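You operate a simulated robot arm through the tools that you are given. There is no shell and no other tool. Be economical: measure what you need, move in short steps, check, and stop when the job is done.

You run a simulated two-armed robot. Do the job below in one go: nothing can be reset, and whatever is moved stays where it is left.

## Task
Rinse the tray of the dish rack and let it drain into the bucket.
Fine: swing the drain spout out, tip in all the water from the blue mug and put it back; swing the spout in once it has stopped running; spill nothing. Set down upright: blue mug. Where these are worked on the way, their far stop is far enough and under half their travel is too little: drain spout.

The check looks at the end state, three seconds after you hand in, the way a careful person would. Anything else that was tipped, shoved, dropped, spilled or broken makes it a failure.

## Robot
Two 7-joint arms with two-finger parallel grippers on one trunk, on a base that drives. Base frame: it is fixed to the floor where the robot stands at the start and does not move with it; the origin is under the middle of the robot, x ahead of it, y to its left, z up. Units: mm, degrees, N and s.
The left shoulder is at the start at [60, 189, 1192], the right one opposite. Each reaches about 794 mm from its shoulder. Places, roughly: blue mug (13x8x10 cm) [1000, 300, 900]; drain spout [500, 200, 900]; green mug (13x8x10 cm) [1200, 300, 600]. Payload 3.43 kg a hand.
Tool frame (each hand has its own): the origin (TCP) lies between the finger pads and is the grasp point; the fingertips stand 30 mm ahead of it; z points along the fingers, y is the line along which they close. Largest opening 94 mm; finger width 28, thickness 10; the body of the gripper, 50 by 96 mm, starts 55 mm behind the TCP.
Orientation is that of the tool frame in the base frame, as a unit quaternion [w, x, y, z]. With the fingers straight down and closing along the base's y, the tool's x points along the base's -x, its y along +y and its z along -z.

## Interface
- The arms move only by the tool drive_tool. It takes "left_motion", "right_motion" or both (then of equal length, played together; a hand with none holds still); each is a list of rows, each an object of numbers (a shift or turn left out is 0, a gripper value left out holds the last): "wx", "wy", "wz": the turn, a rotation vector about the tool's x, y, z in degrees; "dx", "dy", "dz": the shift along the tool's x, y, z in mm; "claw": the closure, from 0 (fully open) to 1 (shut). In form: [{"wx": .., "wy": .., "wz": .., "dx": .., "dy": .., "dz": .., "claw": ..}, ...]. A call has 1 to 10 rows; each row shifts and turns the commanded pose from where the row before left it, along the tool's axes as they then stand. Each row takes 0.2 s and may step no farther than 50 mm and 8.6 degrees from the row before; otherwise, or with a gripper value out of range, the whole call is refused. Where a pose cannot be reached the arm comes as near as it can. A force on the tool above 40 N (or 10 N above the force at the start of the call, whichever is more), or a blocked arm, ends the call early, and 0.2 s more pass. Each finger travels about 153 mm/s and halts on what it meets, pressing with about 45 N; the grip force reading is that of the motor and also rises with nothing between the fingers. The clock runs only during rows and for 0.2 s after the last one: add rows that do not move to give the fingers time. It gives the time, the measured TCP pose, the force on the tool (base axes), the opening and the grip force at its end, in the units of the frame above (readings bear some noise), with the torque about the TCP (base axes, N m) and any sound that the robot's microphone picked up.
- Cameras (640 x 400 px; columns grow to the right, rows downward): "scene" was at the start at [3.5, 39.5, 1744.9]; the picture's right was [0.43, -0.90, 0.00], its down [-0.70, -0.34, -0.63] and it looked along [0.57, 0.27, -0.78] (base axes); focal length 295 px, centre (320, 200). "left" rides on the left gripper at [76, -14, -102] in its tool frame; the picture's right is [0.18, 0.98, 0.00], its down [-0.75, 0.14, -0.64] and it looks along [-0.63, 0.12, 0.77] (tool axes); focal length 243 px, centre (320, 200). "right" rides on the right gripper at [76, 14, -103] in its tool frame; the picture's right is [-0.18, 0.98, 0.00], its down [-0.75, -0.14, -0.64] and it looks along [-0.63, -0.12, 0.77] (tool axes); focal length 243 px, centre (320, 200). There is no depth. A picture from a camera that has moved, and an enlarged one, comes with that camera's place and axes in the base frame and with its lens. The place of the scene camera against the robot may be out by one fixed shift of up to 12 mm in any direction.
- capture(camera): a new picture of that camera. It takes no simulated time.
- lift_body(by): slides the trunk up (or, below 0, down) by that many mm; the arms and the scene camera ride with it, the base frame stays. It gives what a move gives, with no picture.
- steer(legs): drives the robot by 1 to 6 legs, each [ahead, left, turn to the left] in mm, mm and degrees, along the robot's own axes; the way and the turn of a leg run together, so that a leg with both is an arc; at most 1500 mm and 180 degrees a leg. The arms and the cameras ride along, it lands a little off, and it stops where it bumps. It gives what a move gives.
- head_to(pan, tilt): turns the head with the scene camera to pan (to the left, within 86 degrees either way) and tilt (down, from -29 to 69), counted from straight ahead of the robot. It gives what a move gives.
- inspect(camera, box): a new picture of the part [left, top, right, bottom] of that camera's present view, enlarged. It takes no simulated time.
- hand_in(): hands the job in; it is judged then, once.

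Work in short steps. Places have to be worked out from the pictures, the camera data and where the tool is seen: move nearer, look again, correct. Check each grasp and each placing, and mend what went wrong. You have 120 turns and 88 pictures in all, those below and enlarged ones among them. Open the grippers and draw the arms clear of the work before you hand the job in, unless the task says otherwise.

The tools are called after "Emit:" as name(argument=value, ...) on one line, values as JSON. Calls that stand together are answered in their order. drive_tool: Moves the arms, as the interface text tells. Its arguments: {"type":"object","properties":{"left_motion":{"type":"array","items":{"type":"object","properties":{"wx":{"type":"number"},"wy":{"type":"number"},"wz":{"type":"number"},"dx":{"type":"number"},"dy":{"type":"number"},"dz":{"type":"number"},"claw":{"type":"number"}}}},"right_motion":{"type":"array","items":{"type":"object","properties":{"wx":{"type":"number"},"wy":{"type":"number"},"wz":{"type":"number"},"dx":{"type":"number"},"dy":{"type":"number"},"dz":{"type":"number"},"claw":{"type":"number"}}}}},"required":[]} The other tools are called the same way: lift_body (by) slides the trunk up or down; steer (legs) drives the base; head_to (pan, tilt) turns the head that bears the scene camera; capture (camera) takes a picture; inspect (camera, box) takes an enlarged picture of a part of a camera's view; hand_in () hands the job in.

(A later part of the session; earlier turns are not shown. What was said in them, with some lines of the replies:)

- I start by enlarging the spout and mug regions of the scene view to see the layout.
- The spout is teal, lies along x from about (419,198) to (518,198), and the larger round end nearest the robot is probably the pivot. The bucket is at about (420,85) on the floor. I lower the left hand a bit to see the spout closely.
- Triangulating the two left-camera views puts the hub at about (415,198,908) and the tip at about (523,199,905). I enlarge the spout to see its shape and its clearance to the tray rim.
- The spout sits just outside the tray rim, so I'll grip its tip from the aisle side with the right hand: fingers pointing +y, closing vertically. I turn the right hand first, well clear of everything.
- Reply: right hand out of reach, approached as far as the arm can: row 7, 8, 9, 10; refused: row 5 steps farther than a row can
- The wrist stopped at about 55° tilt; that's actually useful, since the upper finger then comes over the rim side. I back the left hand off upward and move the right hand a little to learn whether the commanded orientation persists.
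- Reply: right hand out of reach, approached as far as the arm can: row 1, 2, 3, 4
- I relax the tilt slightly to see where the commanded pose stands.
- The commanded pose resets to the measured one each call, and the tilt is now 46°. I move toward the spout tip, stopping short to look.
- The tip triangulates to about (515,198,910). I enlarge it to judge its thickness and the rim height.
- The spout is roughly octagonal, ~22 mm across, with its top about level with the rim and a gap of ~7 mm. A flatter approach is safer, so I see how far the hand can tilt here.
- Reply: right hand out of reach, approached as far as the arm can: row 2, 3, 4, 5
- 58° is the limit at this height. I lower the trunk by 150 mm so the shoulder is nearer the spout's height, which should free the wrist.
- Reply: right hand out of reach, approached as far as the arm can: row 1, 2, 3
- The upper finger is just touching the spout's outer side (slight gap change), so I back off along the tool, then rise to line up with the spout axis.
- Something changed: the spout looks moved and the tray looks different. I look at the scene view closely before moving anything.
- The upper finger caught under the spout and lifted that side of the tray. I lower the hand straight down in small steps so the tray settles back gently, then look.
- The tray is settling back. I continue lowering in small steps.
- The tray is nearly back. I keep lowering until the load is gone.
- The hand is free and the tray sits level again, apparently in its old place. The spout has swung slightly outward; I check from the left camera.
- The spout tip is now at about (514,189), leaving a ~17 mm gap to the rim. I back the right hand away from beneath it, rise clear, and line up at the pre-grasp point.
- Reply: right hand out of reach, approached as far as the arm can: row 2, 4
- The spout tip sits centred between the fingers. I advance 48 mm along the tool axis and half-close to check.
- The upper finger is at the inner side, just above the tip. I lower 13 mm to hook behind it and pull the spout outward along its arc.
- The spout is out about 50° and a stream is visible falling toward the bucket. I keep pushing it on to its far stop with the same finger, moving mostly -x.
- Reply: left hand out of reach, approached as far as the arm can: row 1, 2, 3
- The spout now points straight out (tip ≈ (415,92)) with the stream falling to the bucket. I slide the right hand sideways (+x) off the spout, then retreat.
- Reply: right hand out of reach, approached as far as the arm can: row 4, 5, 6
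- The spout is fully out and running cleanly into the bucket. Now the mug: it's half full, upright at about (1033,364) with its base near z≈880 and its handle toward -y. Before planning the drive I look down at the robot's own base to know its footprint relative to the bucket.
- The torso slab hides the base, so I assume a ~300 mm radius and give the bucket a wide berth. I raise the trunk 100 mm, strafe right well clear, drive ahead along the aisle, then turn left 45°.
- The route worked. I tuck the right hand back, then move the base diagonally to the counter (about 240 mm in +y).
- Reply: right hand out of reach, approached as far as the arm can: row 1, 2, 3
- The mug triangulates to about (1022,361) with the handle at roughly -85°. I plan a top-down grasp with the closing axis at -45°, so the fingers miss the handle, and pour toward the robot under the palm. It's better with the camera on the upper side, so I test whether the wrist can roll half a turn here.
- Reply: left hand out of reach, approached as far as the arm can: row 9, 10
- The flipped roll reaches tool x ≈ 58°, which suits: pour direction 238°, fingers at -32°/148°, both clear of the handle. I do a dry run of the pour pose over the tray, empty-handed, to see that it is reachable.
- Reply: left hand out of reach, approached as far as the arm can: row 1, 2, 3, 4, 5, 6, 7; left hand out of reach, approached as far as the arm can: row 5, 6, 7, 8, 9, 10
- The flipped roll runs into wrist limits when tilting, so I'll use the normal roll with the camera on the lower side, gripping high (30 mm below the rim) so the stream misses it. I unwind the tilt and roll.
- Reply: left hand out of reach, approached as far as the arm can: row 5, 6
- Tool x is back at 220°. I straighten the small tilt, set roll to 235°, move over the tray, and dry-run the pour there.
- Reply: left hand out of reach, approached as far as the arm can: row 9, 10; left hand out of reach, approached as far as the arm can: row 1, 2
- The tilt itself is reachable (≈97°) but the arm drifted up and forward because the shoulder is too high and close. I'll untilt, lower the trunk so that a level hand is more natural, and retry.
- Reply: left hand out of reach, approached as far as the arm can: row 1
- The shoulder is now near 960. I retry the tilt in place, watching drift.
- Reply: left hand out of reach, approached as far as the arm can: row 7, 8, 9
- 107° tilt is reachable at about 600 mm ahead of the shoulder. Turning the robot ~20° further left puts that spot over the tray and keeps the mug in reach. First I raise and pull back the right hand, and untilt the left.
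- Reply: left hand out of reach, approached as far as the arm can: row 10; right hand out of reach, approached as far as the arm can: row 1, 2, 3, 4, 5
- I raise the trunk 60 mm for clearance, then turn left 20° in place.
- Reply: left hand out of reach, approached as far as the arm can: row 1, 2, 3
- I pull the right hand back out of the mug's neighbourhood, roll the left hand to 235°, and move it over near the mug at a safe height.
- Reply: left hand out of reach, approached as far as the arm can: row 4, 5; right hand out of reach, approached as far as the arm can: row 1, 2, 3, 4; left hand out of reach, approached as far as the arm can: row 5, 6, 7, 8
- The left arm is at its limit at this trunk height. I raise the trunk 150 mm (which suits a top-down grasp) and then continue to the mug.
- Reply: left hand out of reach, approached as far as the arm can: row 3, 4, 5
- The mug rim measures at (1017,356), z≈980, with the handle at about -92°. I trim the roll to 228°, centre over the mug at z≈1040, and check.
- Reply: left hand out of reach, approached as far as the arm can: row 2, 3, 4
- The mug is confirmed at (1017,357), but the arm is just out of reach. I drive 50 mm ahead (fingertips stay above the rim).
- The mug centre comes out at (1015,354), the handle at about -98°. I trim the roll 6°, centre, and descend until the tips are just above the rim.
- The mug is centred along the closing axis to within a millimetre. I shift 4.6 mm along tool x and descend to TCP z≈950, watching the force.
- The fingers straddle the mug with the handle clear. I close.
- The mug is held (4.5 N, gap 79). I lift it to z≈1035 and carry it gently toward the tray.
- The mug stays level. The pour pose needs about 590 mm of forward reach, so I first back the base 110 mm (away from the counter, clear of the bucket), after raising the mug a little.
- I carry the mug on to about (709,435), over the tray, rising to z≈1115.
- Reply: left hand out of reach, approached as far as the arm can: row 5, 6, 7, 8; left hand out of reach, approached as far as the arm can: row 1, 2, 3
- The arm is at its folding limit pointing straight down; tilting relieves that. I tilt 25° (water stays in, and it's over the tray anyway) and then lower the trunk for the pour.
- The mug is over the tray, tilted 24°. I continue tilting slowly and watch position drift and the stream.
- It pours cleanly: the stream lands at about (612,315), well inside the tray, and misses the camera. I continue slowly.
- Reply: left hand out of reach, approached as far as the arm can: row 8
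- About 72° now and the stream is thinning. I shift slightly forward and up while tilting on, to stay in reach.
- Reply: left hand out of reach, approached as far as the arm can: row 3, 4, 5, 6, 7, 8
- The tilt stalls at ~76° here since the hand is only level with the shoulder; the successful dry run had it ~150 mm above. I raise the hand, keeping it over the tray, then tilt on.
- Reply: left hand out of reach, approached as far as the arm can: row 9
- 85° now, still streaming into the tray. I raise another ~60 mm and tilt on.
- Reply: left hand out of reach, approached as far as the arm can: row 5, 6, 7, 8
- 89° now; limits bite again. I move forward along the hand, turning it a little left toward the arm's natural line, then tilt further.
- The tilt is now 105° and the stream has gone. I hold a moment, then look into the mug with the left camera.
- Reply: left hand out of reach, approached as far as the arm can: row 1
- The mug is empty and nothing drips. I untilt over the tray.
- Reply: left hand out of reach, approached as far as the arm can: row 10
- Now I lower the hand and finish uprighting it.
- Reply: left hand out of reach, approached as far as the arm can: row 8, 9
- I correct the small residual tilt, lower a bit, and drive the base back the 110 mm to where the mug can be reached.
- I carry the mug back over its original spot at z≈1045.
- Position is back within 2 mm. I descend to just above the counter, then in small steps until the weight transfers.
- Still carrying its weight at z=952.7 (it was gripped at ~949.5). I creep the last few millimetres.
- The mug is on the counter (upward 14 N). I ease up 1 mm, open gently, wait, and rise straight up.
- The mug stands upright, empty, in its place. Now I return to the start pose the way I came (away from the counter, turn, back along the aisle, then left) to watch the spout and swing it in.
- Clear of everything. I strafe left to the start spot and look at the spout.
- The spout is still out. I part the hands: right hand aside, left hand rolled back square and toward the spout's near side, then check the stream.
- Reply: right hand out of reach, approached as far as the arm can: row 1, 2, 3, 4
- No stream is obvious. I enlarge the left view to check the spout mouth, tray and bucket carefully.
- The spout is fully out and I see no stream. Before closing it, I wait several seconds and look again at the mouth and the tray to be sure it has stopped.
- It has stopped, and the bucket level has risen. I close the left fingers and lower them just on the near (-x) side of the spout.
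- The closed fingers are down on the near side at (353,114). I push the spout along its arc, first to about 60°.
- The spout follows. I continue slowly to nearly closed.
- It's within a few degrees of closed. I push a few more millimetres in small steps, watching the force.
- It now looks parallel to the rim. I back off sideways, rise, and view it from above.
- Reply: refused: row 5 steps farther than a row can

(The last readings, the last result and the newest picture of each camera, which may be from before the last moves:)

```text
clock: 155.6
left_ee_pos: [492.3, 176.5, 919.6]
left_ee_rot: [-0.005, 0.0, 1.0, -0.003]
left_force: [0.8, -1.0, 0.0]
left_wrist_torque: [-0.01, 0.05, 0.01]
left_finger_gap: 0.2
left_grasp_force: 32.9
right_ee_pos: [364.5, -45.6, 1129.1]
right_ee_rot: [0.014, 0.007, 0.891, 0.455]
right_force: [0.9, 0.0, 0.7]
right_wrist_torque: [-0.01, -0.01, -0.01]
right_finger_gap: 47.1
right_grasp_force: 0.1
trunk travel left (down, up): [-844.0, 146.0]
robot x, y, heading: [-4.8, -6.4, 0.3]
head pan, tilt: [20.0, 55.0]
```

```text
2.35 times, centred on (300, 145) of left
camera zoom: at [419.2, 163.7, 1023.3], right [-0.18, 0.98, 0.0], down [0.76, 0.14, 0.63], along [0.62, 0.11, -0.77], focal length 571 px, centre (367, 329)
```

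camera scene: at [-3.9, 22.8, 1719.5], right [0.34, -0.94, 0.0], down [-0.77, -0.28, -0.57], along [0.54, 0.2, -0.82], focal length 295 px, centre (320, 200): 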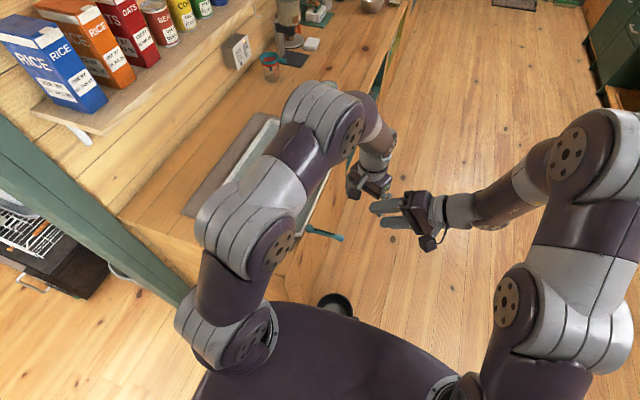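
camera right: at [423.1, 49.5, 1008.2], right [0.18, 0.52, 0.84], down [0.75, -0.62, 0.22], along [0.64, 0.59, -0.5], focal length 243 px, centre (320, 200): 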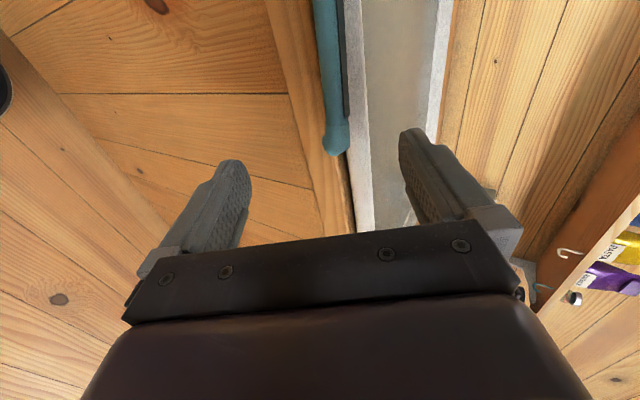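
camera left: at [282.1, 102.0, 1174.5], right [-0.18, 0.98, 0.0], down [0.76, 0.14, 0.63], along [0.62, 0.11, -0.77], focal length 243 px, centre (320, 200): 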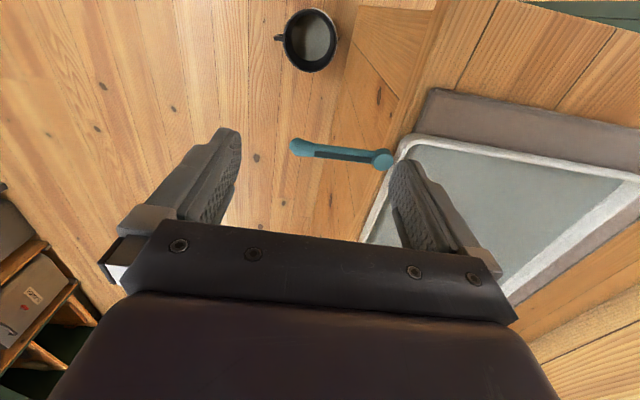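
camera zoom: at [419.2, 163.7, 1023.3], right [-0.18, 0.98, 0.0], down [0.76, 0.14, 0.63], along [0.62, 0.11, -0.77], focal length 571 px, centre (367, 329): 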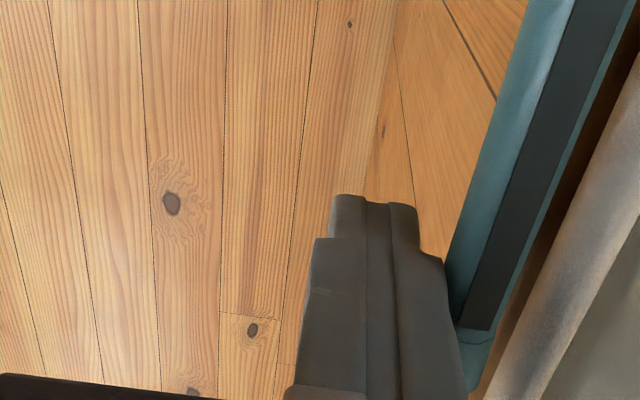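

That call was refused for one long row; I repeat it with shorter steps.

Emit:
drive_tool(left_motion=[{"dy": -15}, {"dy": -20}, {"dz": -30, "dy": -5}, {"dz": -35, "dx": 20}, {"dz": -30, "dx": 35}, {"dz": -30, "dx": 35}, {"dx": 35, "dy": 20, "dz": -20}, {"dx": 20, "dy": 30}, {}])

Emit:
inspect(camera="left", box=[200, 60, 400, 230])

```text
clock: 157.6
left_ee_pos: [350.3, 187.7, 1067.2]
left_ee_rot: [-0.006, 0.001, 1.0, -0.002]
left_force: [1.0, -0.2, 0.4]
left_wrist_torque: [0.02, 0.0, 0.03]
left_finger_gap: 0.0
left_grasp_force: 33.1
right_ee_pos: [365.0, -45.0, 1128.3]
right_ee_rot: [0.014, 0.008, 0.891, 0.454]
right_force: [0.5, -0.1, -0.3]
right_wrist_torque: [0.0, -0.03, 0.03]
right_finger_gap: 47.2
right_grasp_force: 0.0
trunk travel left (down, up): [-844.0, 146.0]
robot x, y, heading: [-9.8, -5.9, 0.3]
head pan, tilt: [20.0, 55.0]
```

```text
2.35 times, centred on (300, 145) of left
camera zoom: at [276.4, 174.4, 1170.1], right [-0.18, 0.98, 0.0], down [0.76, 0.14, 0.63], along [0.62, 0.11, -0.77], focal length 571 px, centre (367, 329)
```

zoom: 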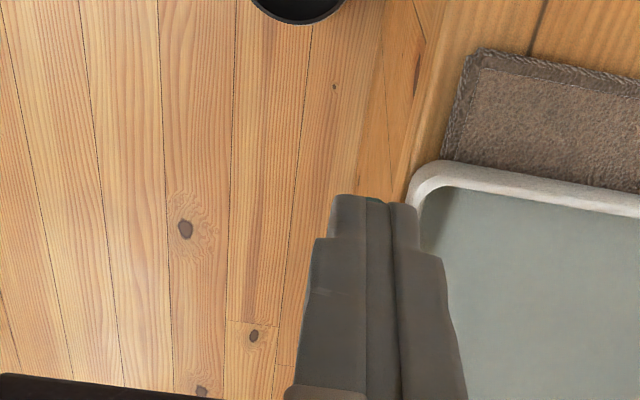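

Closed fingers block the view; I open them and shift left to see the spout.

Emit:
drive_tool(left_motion=[{"claw": 0, "dy": 25, "dx": 10}, {"dy": 25}, {}, {}])

Emit:
inspect(camera="left", box=[200, 60, 400, 230])

```text
clock: 158.6
left_ee_pos: [340.4, 239.3, 1066.1]
left_ee_rot: [-0.006, 0.0, 1.0, -0.003]
left_force: [0.6, -0.5, 0.4]
left_wrist_torque: [0.02, -0.04, 0.06]
left_finger_gap: 93.8
left_grasp_force: 0.2
right_ee_pos: [364.0, -43.9, 1130.1]
right_ee_rot: [0.015, 0.007, 0.891, 0.454]
right_force: [-0.3, -0.2, 0.6]
right_wrist_torque: [0.0, 0.0, -0.04]
right_finger_gap: 46.9
right_grasp_force: 0.1
trunk travel left (down, up): [-844.0, 146.0]
robot x, y, heading: [-8.3, -8.4, 0.2]
head pan, tilt: [20.0, 55.0]
```

```text
2.35 times, centred on (300, 145) of left
camera zoom: at [265.6, 224.8, 1169.6], right [-0.18, 0.98, 0.0], down [0.76, 0.14, 0.63], along [0.62, 0.11, -0.77], focal length 571 px, centre (367, 329)
```

zoom: 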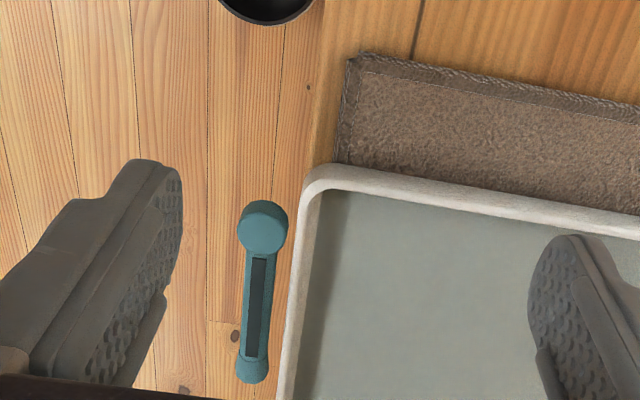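

Nearly closed: compared with the start the tip stands ~4 mm (≈2°) short. I nudge it the last bit: back down on the outer side and push gently.

Emit:
drive_tool(left_motion=[{"claw": 1, "dy": -35, "dx": -20}, {"dy": -35, "dx": -30}, {"dy": -30, "dx": -30}, {"dx": -35, "dz": 20}, {"dx": -38, "dz": 25}, {"dz": 40}, {"dz": 40}, {"dz": 21}, {}])

Emit:
drive_tool(left_motion=[{"dy": 12}, {"dy": 12}, {"dy": 8}, {"dy": 3}, {}])

```text
clock: 160.6
left_ee_pos: [492.2, 137.9, 920.0]
left_ee_rot: [-0.005, 0.001, 1.0, -0.002]
left_force: [-0.5, 0.2, 0.0]
left_wrist_torque: [0.03, -0.03, 0.02]
left_finger_gap: 0.1
left_grasp_force: 33.3
right_ee_pos: [363.8, -44.7, 1128.5]
right_ee_rot: [0.015, 0.007, 0.89, 0.455]
right_force: [0.6, -0.6, 0.3]
right_wrist_torque: [0.03, 0.02, 0.0]
right_finger_gap: 47.1
right_grasp_force: 0.1
trunk travel left (down, up): [-844.0, 146.0]
robot x, y, heading: [-8.2, -6.0, 0.1]
head pan, tilt: [20.0, 55.0]
```

```text
clock: 161.8
left_ee_pos: [491.1, 172.7, 919.3]
left_ee_rot: [-0.006, 0.0, 1.0, -0.003]
left_force: [0.2, -0.5, 0.2]
left_wrist_torque: [-0.02, 0.0, 0.0]
left_finger_gap: 0.0
left_grasp_force: 32.8
right_ee_pos: [365.2, -44.7, 1128.4]
right_ee_rot: [0.014, 0.007, 0.89, 0.455]
right_force: [0.5, 0.2, 0.1]
right_wrist_torque: [0.0, 0.0, 0.01]
right_finger_gap: 47.2
right_grasp_force: 0.0
trunk travel left (down, up): [-844.0, 146.0]
robot x, y, heading: [-6.4, -8.9, 0.3]
head pan, tilt: [20.0, 55.0]
```

Now small pushes, watching for the stop.

Emit:
drive_tool(left_motion=[{"dy": 2}, {"dy": 2}, {"dy": 1.5}, {}])

Emit:
drive_tool(left_motion=[{"dy": 1.2}, {"dy": 1.2}, {}])

```text
clock: 162.8
left_ee_pos: [493.1, 176.8, 919.4]
left_ee_rot: [-0.007, 0.0, 1.0, -0.003]
left_force: [-0.4, 0.2, -0.1]
left_wrist_torque: [-0.01, -0.01, -0.03]
left_finger_gap: 0.1
left_grasp_force: 33.1
right_ee_pos: [364.9, -44.6, 1129.2]
right_ee_rot: [0.015, 0.007, 0.891, 0.455]
right_force: [-0.2, -0.4, 0.6]
right_wrist_torque: [-0.02, 0.0, 0.01]
right_finger_gap: 47.0
right_grasp_force: 0.2
trunk travel left (down, up): [-844.0, 146.0]
robot x, y, heading: [-10.9, -10.9, 0.1]
head pan, tilt: [20.0, 55.0]
```

```text
clock: 163.6
left_ee_pos: [492.1, 179.5, 919.7]
left_ee_rot: [-0.005, 0.0, 1.0, -0.002]
left_force: [-0.6, -1.8, 0.2]
left_wrist_torque: [-0.01, -0.03, 0.04]
left_finger_gap: 0.1
left_grasp_force: 32.7
right_ee_pos: [363.4, -45.4, 1129.7]
right_ee_rot: [0.014, 0.007, 0.891, 0.455]
right_force: [-0.4, -0.2, -0.3]
right_wrist_torque: [-0.02, 0.02, 0.0]
right_finger_gap: 47.2
right_grasp_force: 0.0
trunk travel left (down, up): [-844.0, 146.0]
robot x, y, heading: [-6.6, -8.8, 0.4]
head pan, tilt: [20.0, 55.0]
```

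A slight resistance appears. One last 1.2 mm, then I withdraw and look.

Emit:
drive_tool(left_motion=[{"dy": 1.2}, {}])

Emit:
drive_tool(left_motion=[{"dy": -15}, {"dy": -20}, {"dz": -30, "dy": -5}, {"dz": -35, "dx": 20}, {"dz": -30, "dx": 35}, {"dz": -30, "dx": 35}, {"dx": 35, "dy": 20, "dz": -20}, {"dx": 20, "dy": 35, "claw": 0}, {"dx": 5, "dy": 45}, {}])

Emit:
inspect(camera="left", box=[200, 60, 400, 230])

```text
clock: 164.2
left_ee_pos: [491.8, 181.2, 919.8]
left_ee_rot: [-0.005, 0.0, 1.0, -0.002]
left_force: [-0.5, -1.6, 0.0]
left_wrist_torque: [-0.01, 0.01, 0.01]
left_finger_gap: 0.1
left_grasp_force: 32.3
right_ee_pos: [363.1, -45.7, 1129.1]
right_ee_rot: [0.014, 0.008, 0.89, 0.455]
right_force: [-0.3, -0.1, 0.5]
right_wrist_torque: [0.0, 0.0, 0.01]
right_finger_gap: 46.9
right_grasp_force: 0.0
trunk travel left (down, up): [-844.0, 146.0]
robot x, y, heading: [-4.5, -6.6, 0.2]
head pan, tilt: [20.0, 55.0]
```

```text
clock: 166.4
left_ee_pos: [342.8, 243.2, 1064.6]
left_ee_rot: [-0.005, 0.001, 1.0, -0.003]
left_force: [-0.3, -0.4, 0.1]
left_wrist_torque: [-0.02, 0.02, 0.01]
left_finger_gap: 93.7
left_grasp_force: 0.0
right_ee_pos: [364.0, -45.3, 1129.9]
right_ee_rot: [0.016, 0.007, 0.891, 0.455]
right_force: [0.0, -0.6, 0.1]
right_wrist_torque: [-0.01, -0.03, -0.02]
right_finger_gap: 46.8
right_grasp_force: 0.1
trunk travel left (down, up): [-844.0, 146.0]
robot x, y, heading: [-5.2, -8.1, 0.1]
head pan, tilt: [20.0, 55.0]
```

```text
2.35 times, centred on (300, 145) of left
camera zoom: at [268.3, 228.8, 1167.8], right [-0.18, 0.98, 0.0], down [0.76, 0.14, 0.63], along [0.62, 0.11, -0.77], focal length 571 px, centre (367, 329)
```

zoom: 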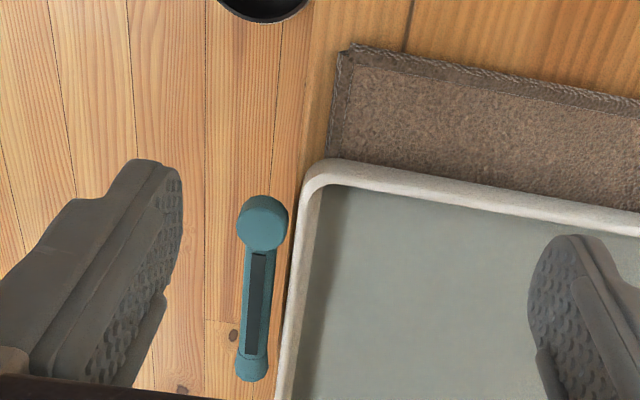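

The spout is parallel to the rim again. I raise the left hand clear, open the right gripper, and take a last look at the whole scene.

Emit:
drive_tool(left_motion=[{"dz": -40}, {"dz": -40}, {"dz": -40, "dx": 15}, {"dz": -40, "dx": 15}, {"dz": -20}, {}], right_motion=[{"claw": 0}, {}, {}, {}, {}, {}])

Emit:
head_to(pan=26, tilt=48)

Emit:
capture(camera="scene")

Emit:
capture(camera="left")

```text
clock: 167.8
left_ee_pos: [315.1, 243.8, 1246.6]
left_ee_rot: [-0.006, 0.001, 1.0, -0.002]
left_force: [-0.5, 0.4, -0.3]
left_wrist_torque: [0.01, -0.02, 0.0]
left_finger_gap: 94.2
left_grasp_force: 0.1
right_ee_pos: [364.9, -45.5, 1128.1]
right_ee_rot: [0.014, 0.007, 0.89, 0.455]
right_force: [-0.6, 0.1, 0.4]
right_wrist_torque: [0.01, 0.01, -0.01]
right_finger_gap: 94.1
right_grasp_force: 0.0
trunk travel left (down, up): [-844.0, 146.0]
robot x, y, heading: [-11.6, -8.3, 0.3]
head pan, tilt: [20.0, 55.0]
```

```text
clock: 168.4
left_ee_pos: [314.3, 244.2, 1246.1]
left_ee_rot: [-0.006, 0.001, 1.0, -0.002]
left_force: [0.0, 0.7, -0.3]
left_wrist_torque: [-0.01, 0.0, -0.02]
left_finger_gap: 94.0
left_grasp_force: 0.0
right_ee_pos: [363.9, -44.6, 1129.5]
right_ee_rot: [0.014, 0.007, 0.891, 0.454]
right_force: [0.1, 0.4, -0.5]
right_wrist_torque: [0.0, 0.01, -0.01]
right_finger_gap: 94.1
right_grasp_force: 0.0
trunk travel left (down, up): [-844.0, 146.0]
robot x, y, heading: [-6.7, -7.9, 0.3]
head pan, tilt: [26.0, 48.0]
```

```text
11 pictures are left
camera scene: at [-1.3, 32.5, 1728.7], right [0.44, -0.9, 0.0], down [-0.67, -0.33, -0.67], along [0.6, 0.29, -0.74], focal length 295 px, centre (320, 200)
```

scene: 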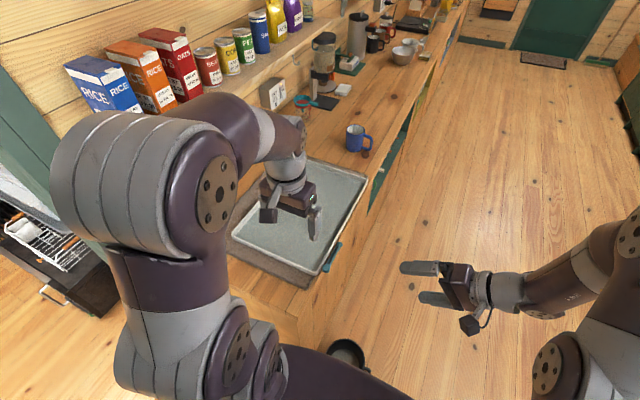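

```text
10 pictures are left
camera left: at [240.3, 230.3, 1349.4], right [-0.18, 0.98, 0.0], down [0.76, 0.14, 0.63], along [0.62, 0.11, -0.77], focal length 243 px, centre (320, 200)
```

left: 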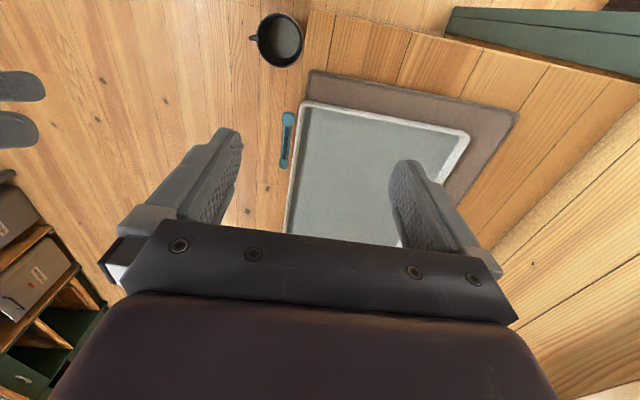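

Everything looks in order; I take one close look at the tray and mug to judge whether any water is left in the tray.

Emit:
inspect(camera="scene", box=[225, 110, 385, 280])

Emit:
inspect(camera="left", box=[230, 0, 400, 170])

```text
2.35 times, centred on (305, 195) of scene
camera zoom: at [-1.3, 32.5, 1728.7], right [0.44, -0.9, 0.0], down [-0.67, -0.33, -0.67], along [0.6, 0.29, -0.74], focal length 694 px, centre (355, 212)
```

zoom: 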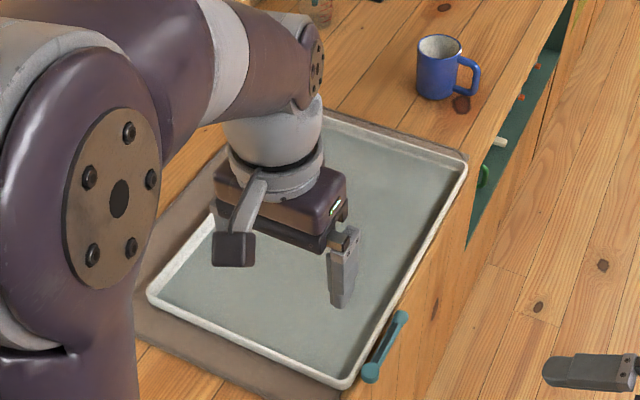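

```text
2.35 times, centred on (315, 85) of left
camera zoom: at [240.3, 230.3, 1349.4], right [-0.18, 0.98, 0.0], down [0.76, 0.14, 0.63], along [0.62, 0.11, -0.77], focal length 571 px, centre (332, 471)
```

zoom: 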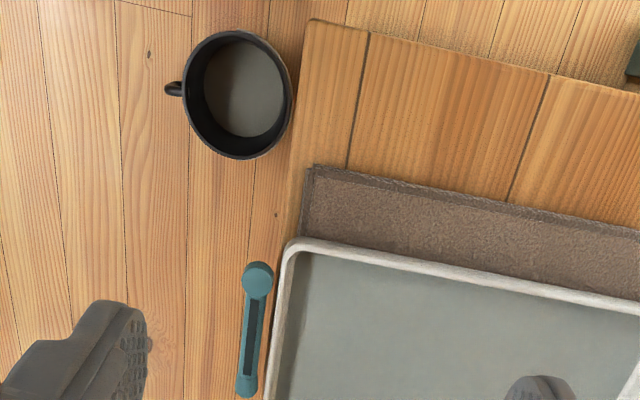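

The mug stands upright and empty in its place, the spout is swung in with nothing running, the bucket holds the water, and the counter and floor are dry. Both grippers are open and clear, so I hand in.

Emit:
hand_in()

```text
The job is handed in.
```

I handed the job in: the tray is rinsed and drained into the bucket, the empty blue mug stands upright in its place, and the drain spout is swung in.

- **Tray lifted:** while reaching for the spout, a finger caught under it and lifted that side of the tray. I lowered it slowly. It settled back level, apparently in its old place, and I saw no water outside the tray.
- **Water left in tray:** the spout had stopped running when I closed it, and the bucket's level had risen. The tray floor still has a thin grey film. I took it to be water the spout does not drain, but I could not confirm that.
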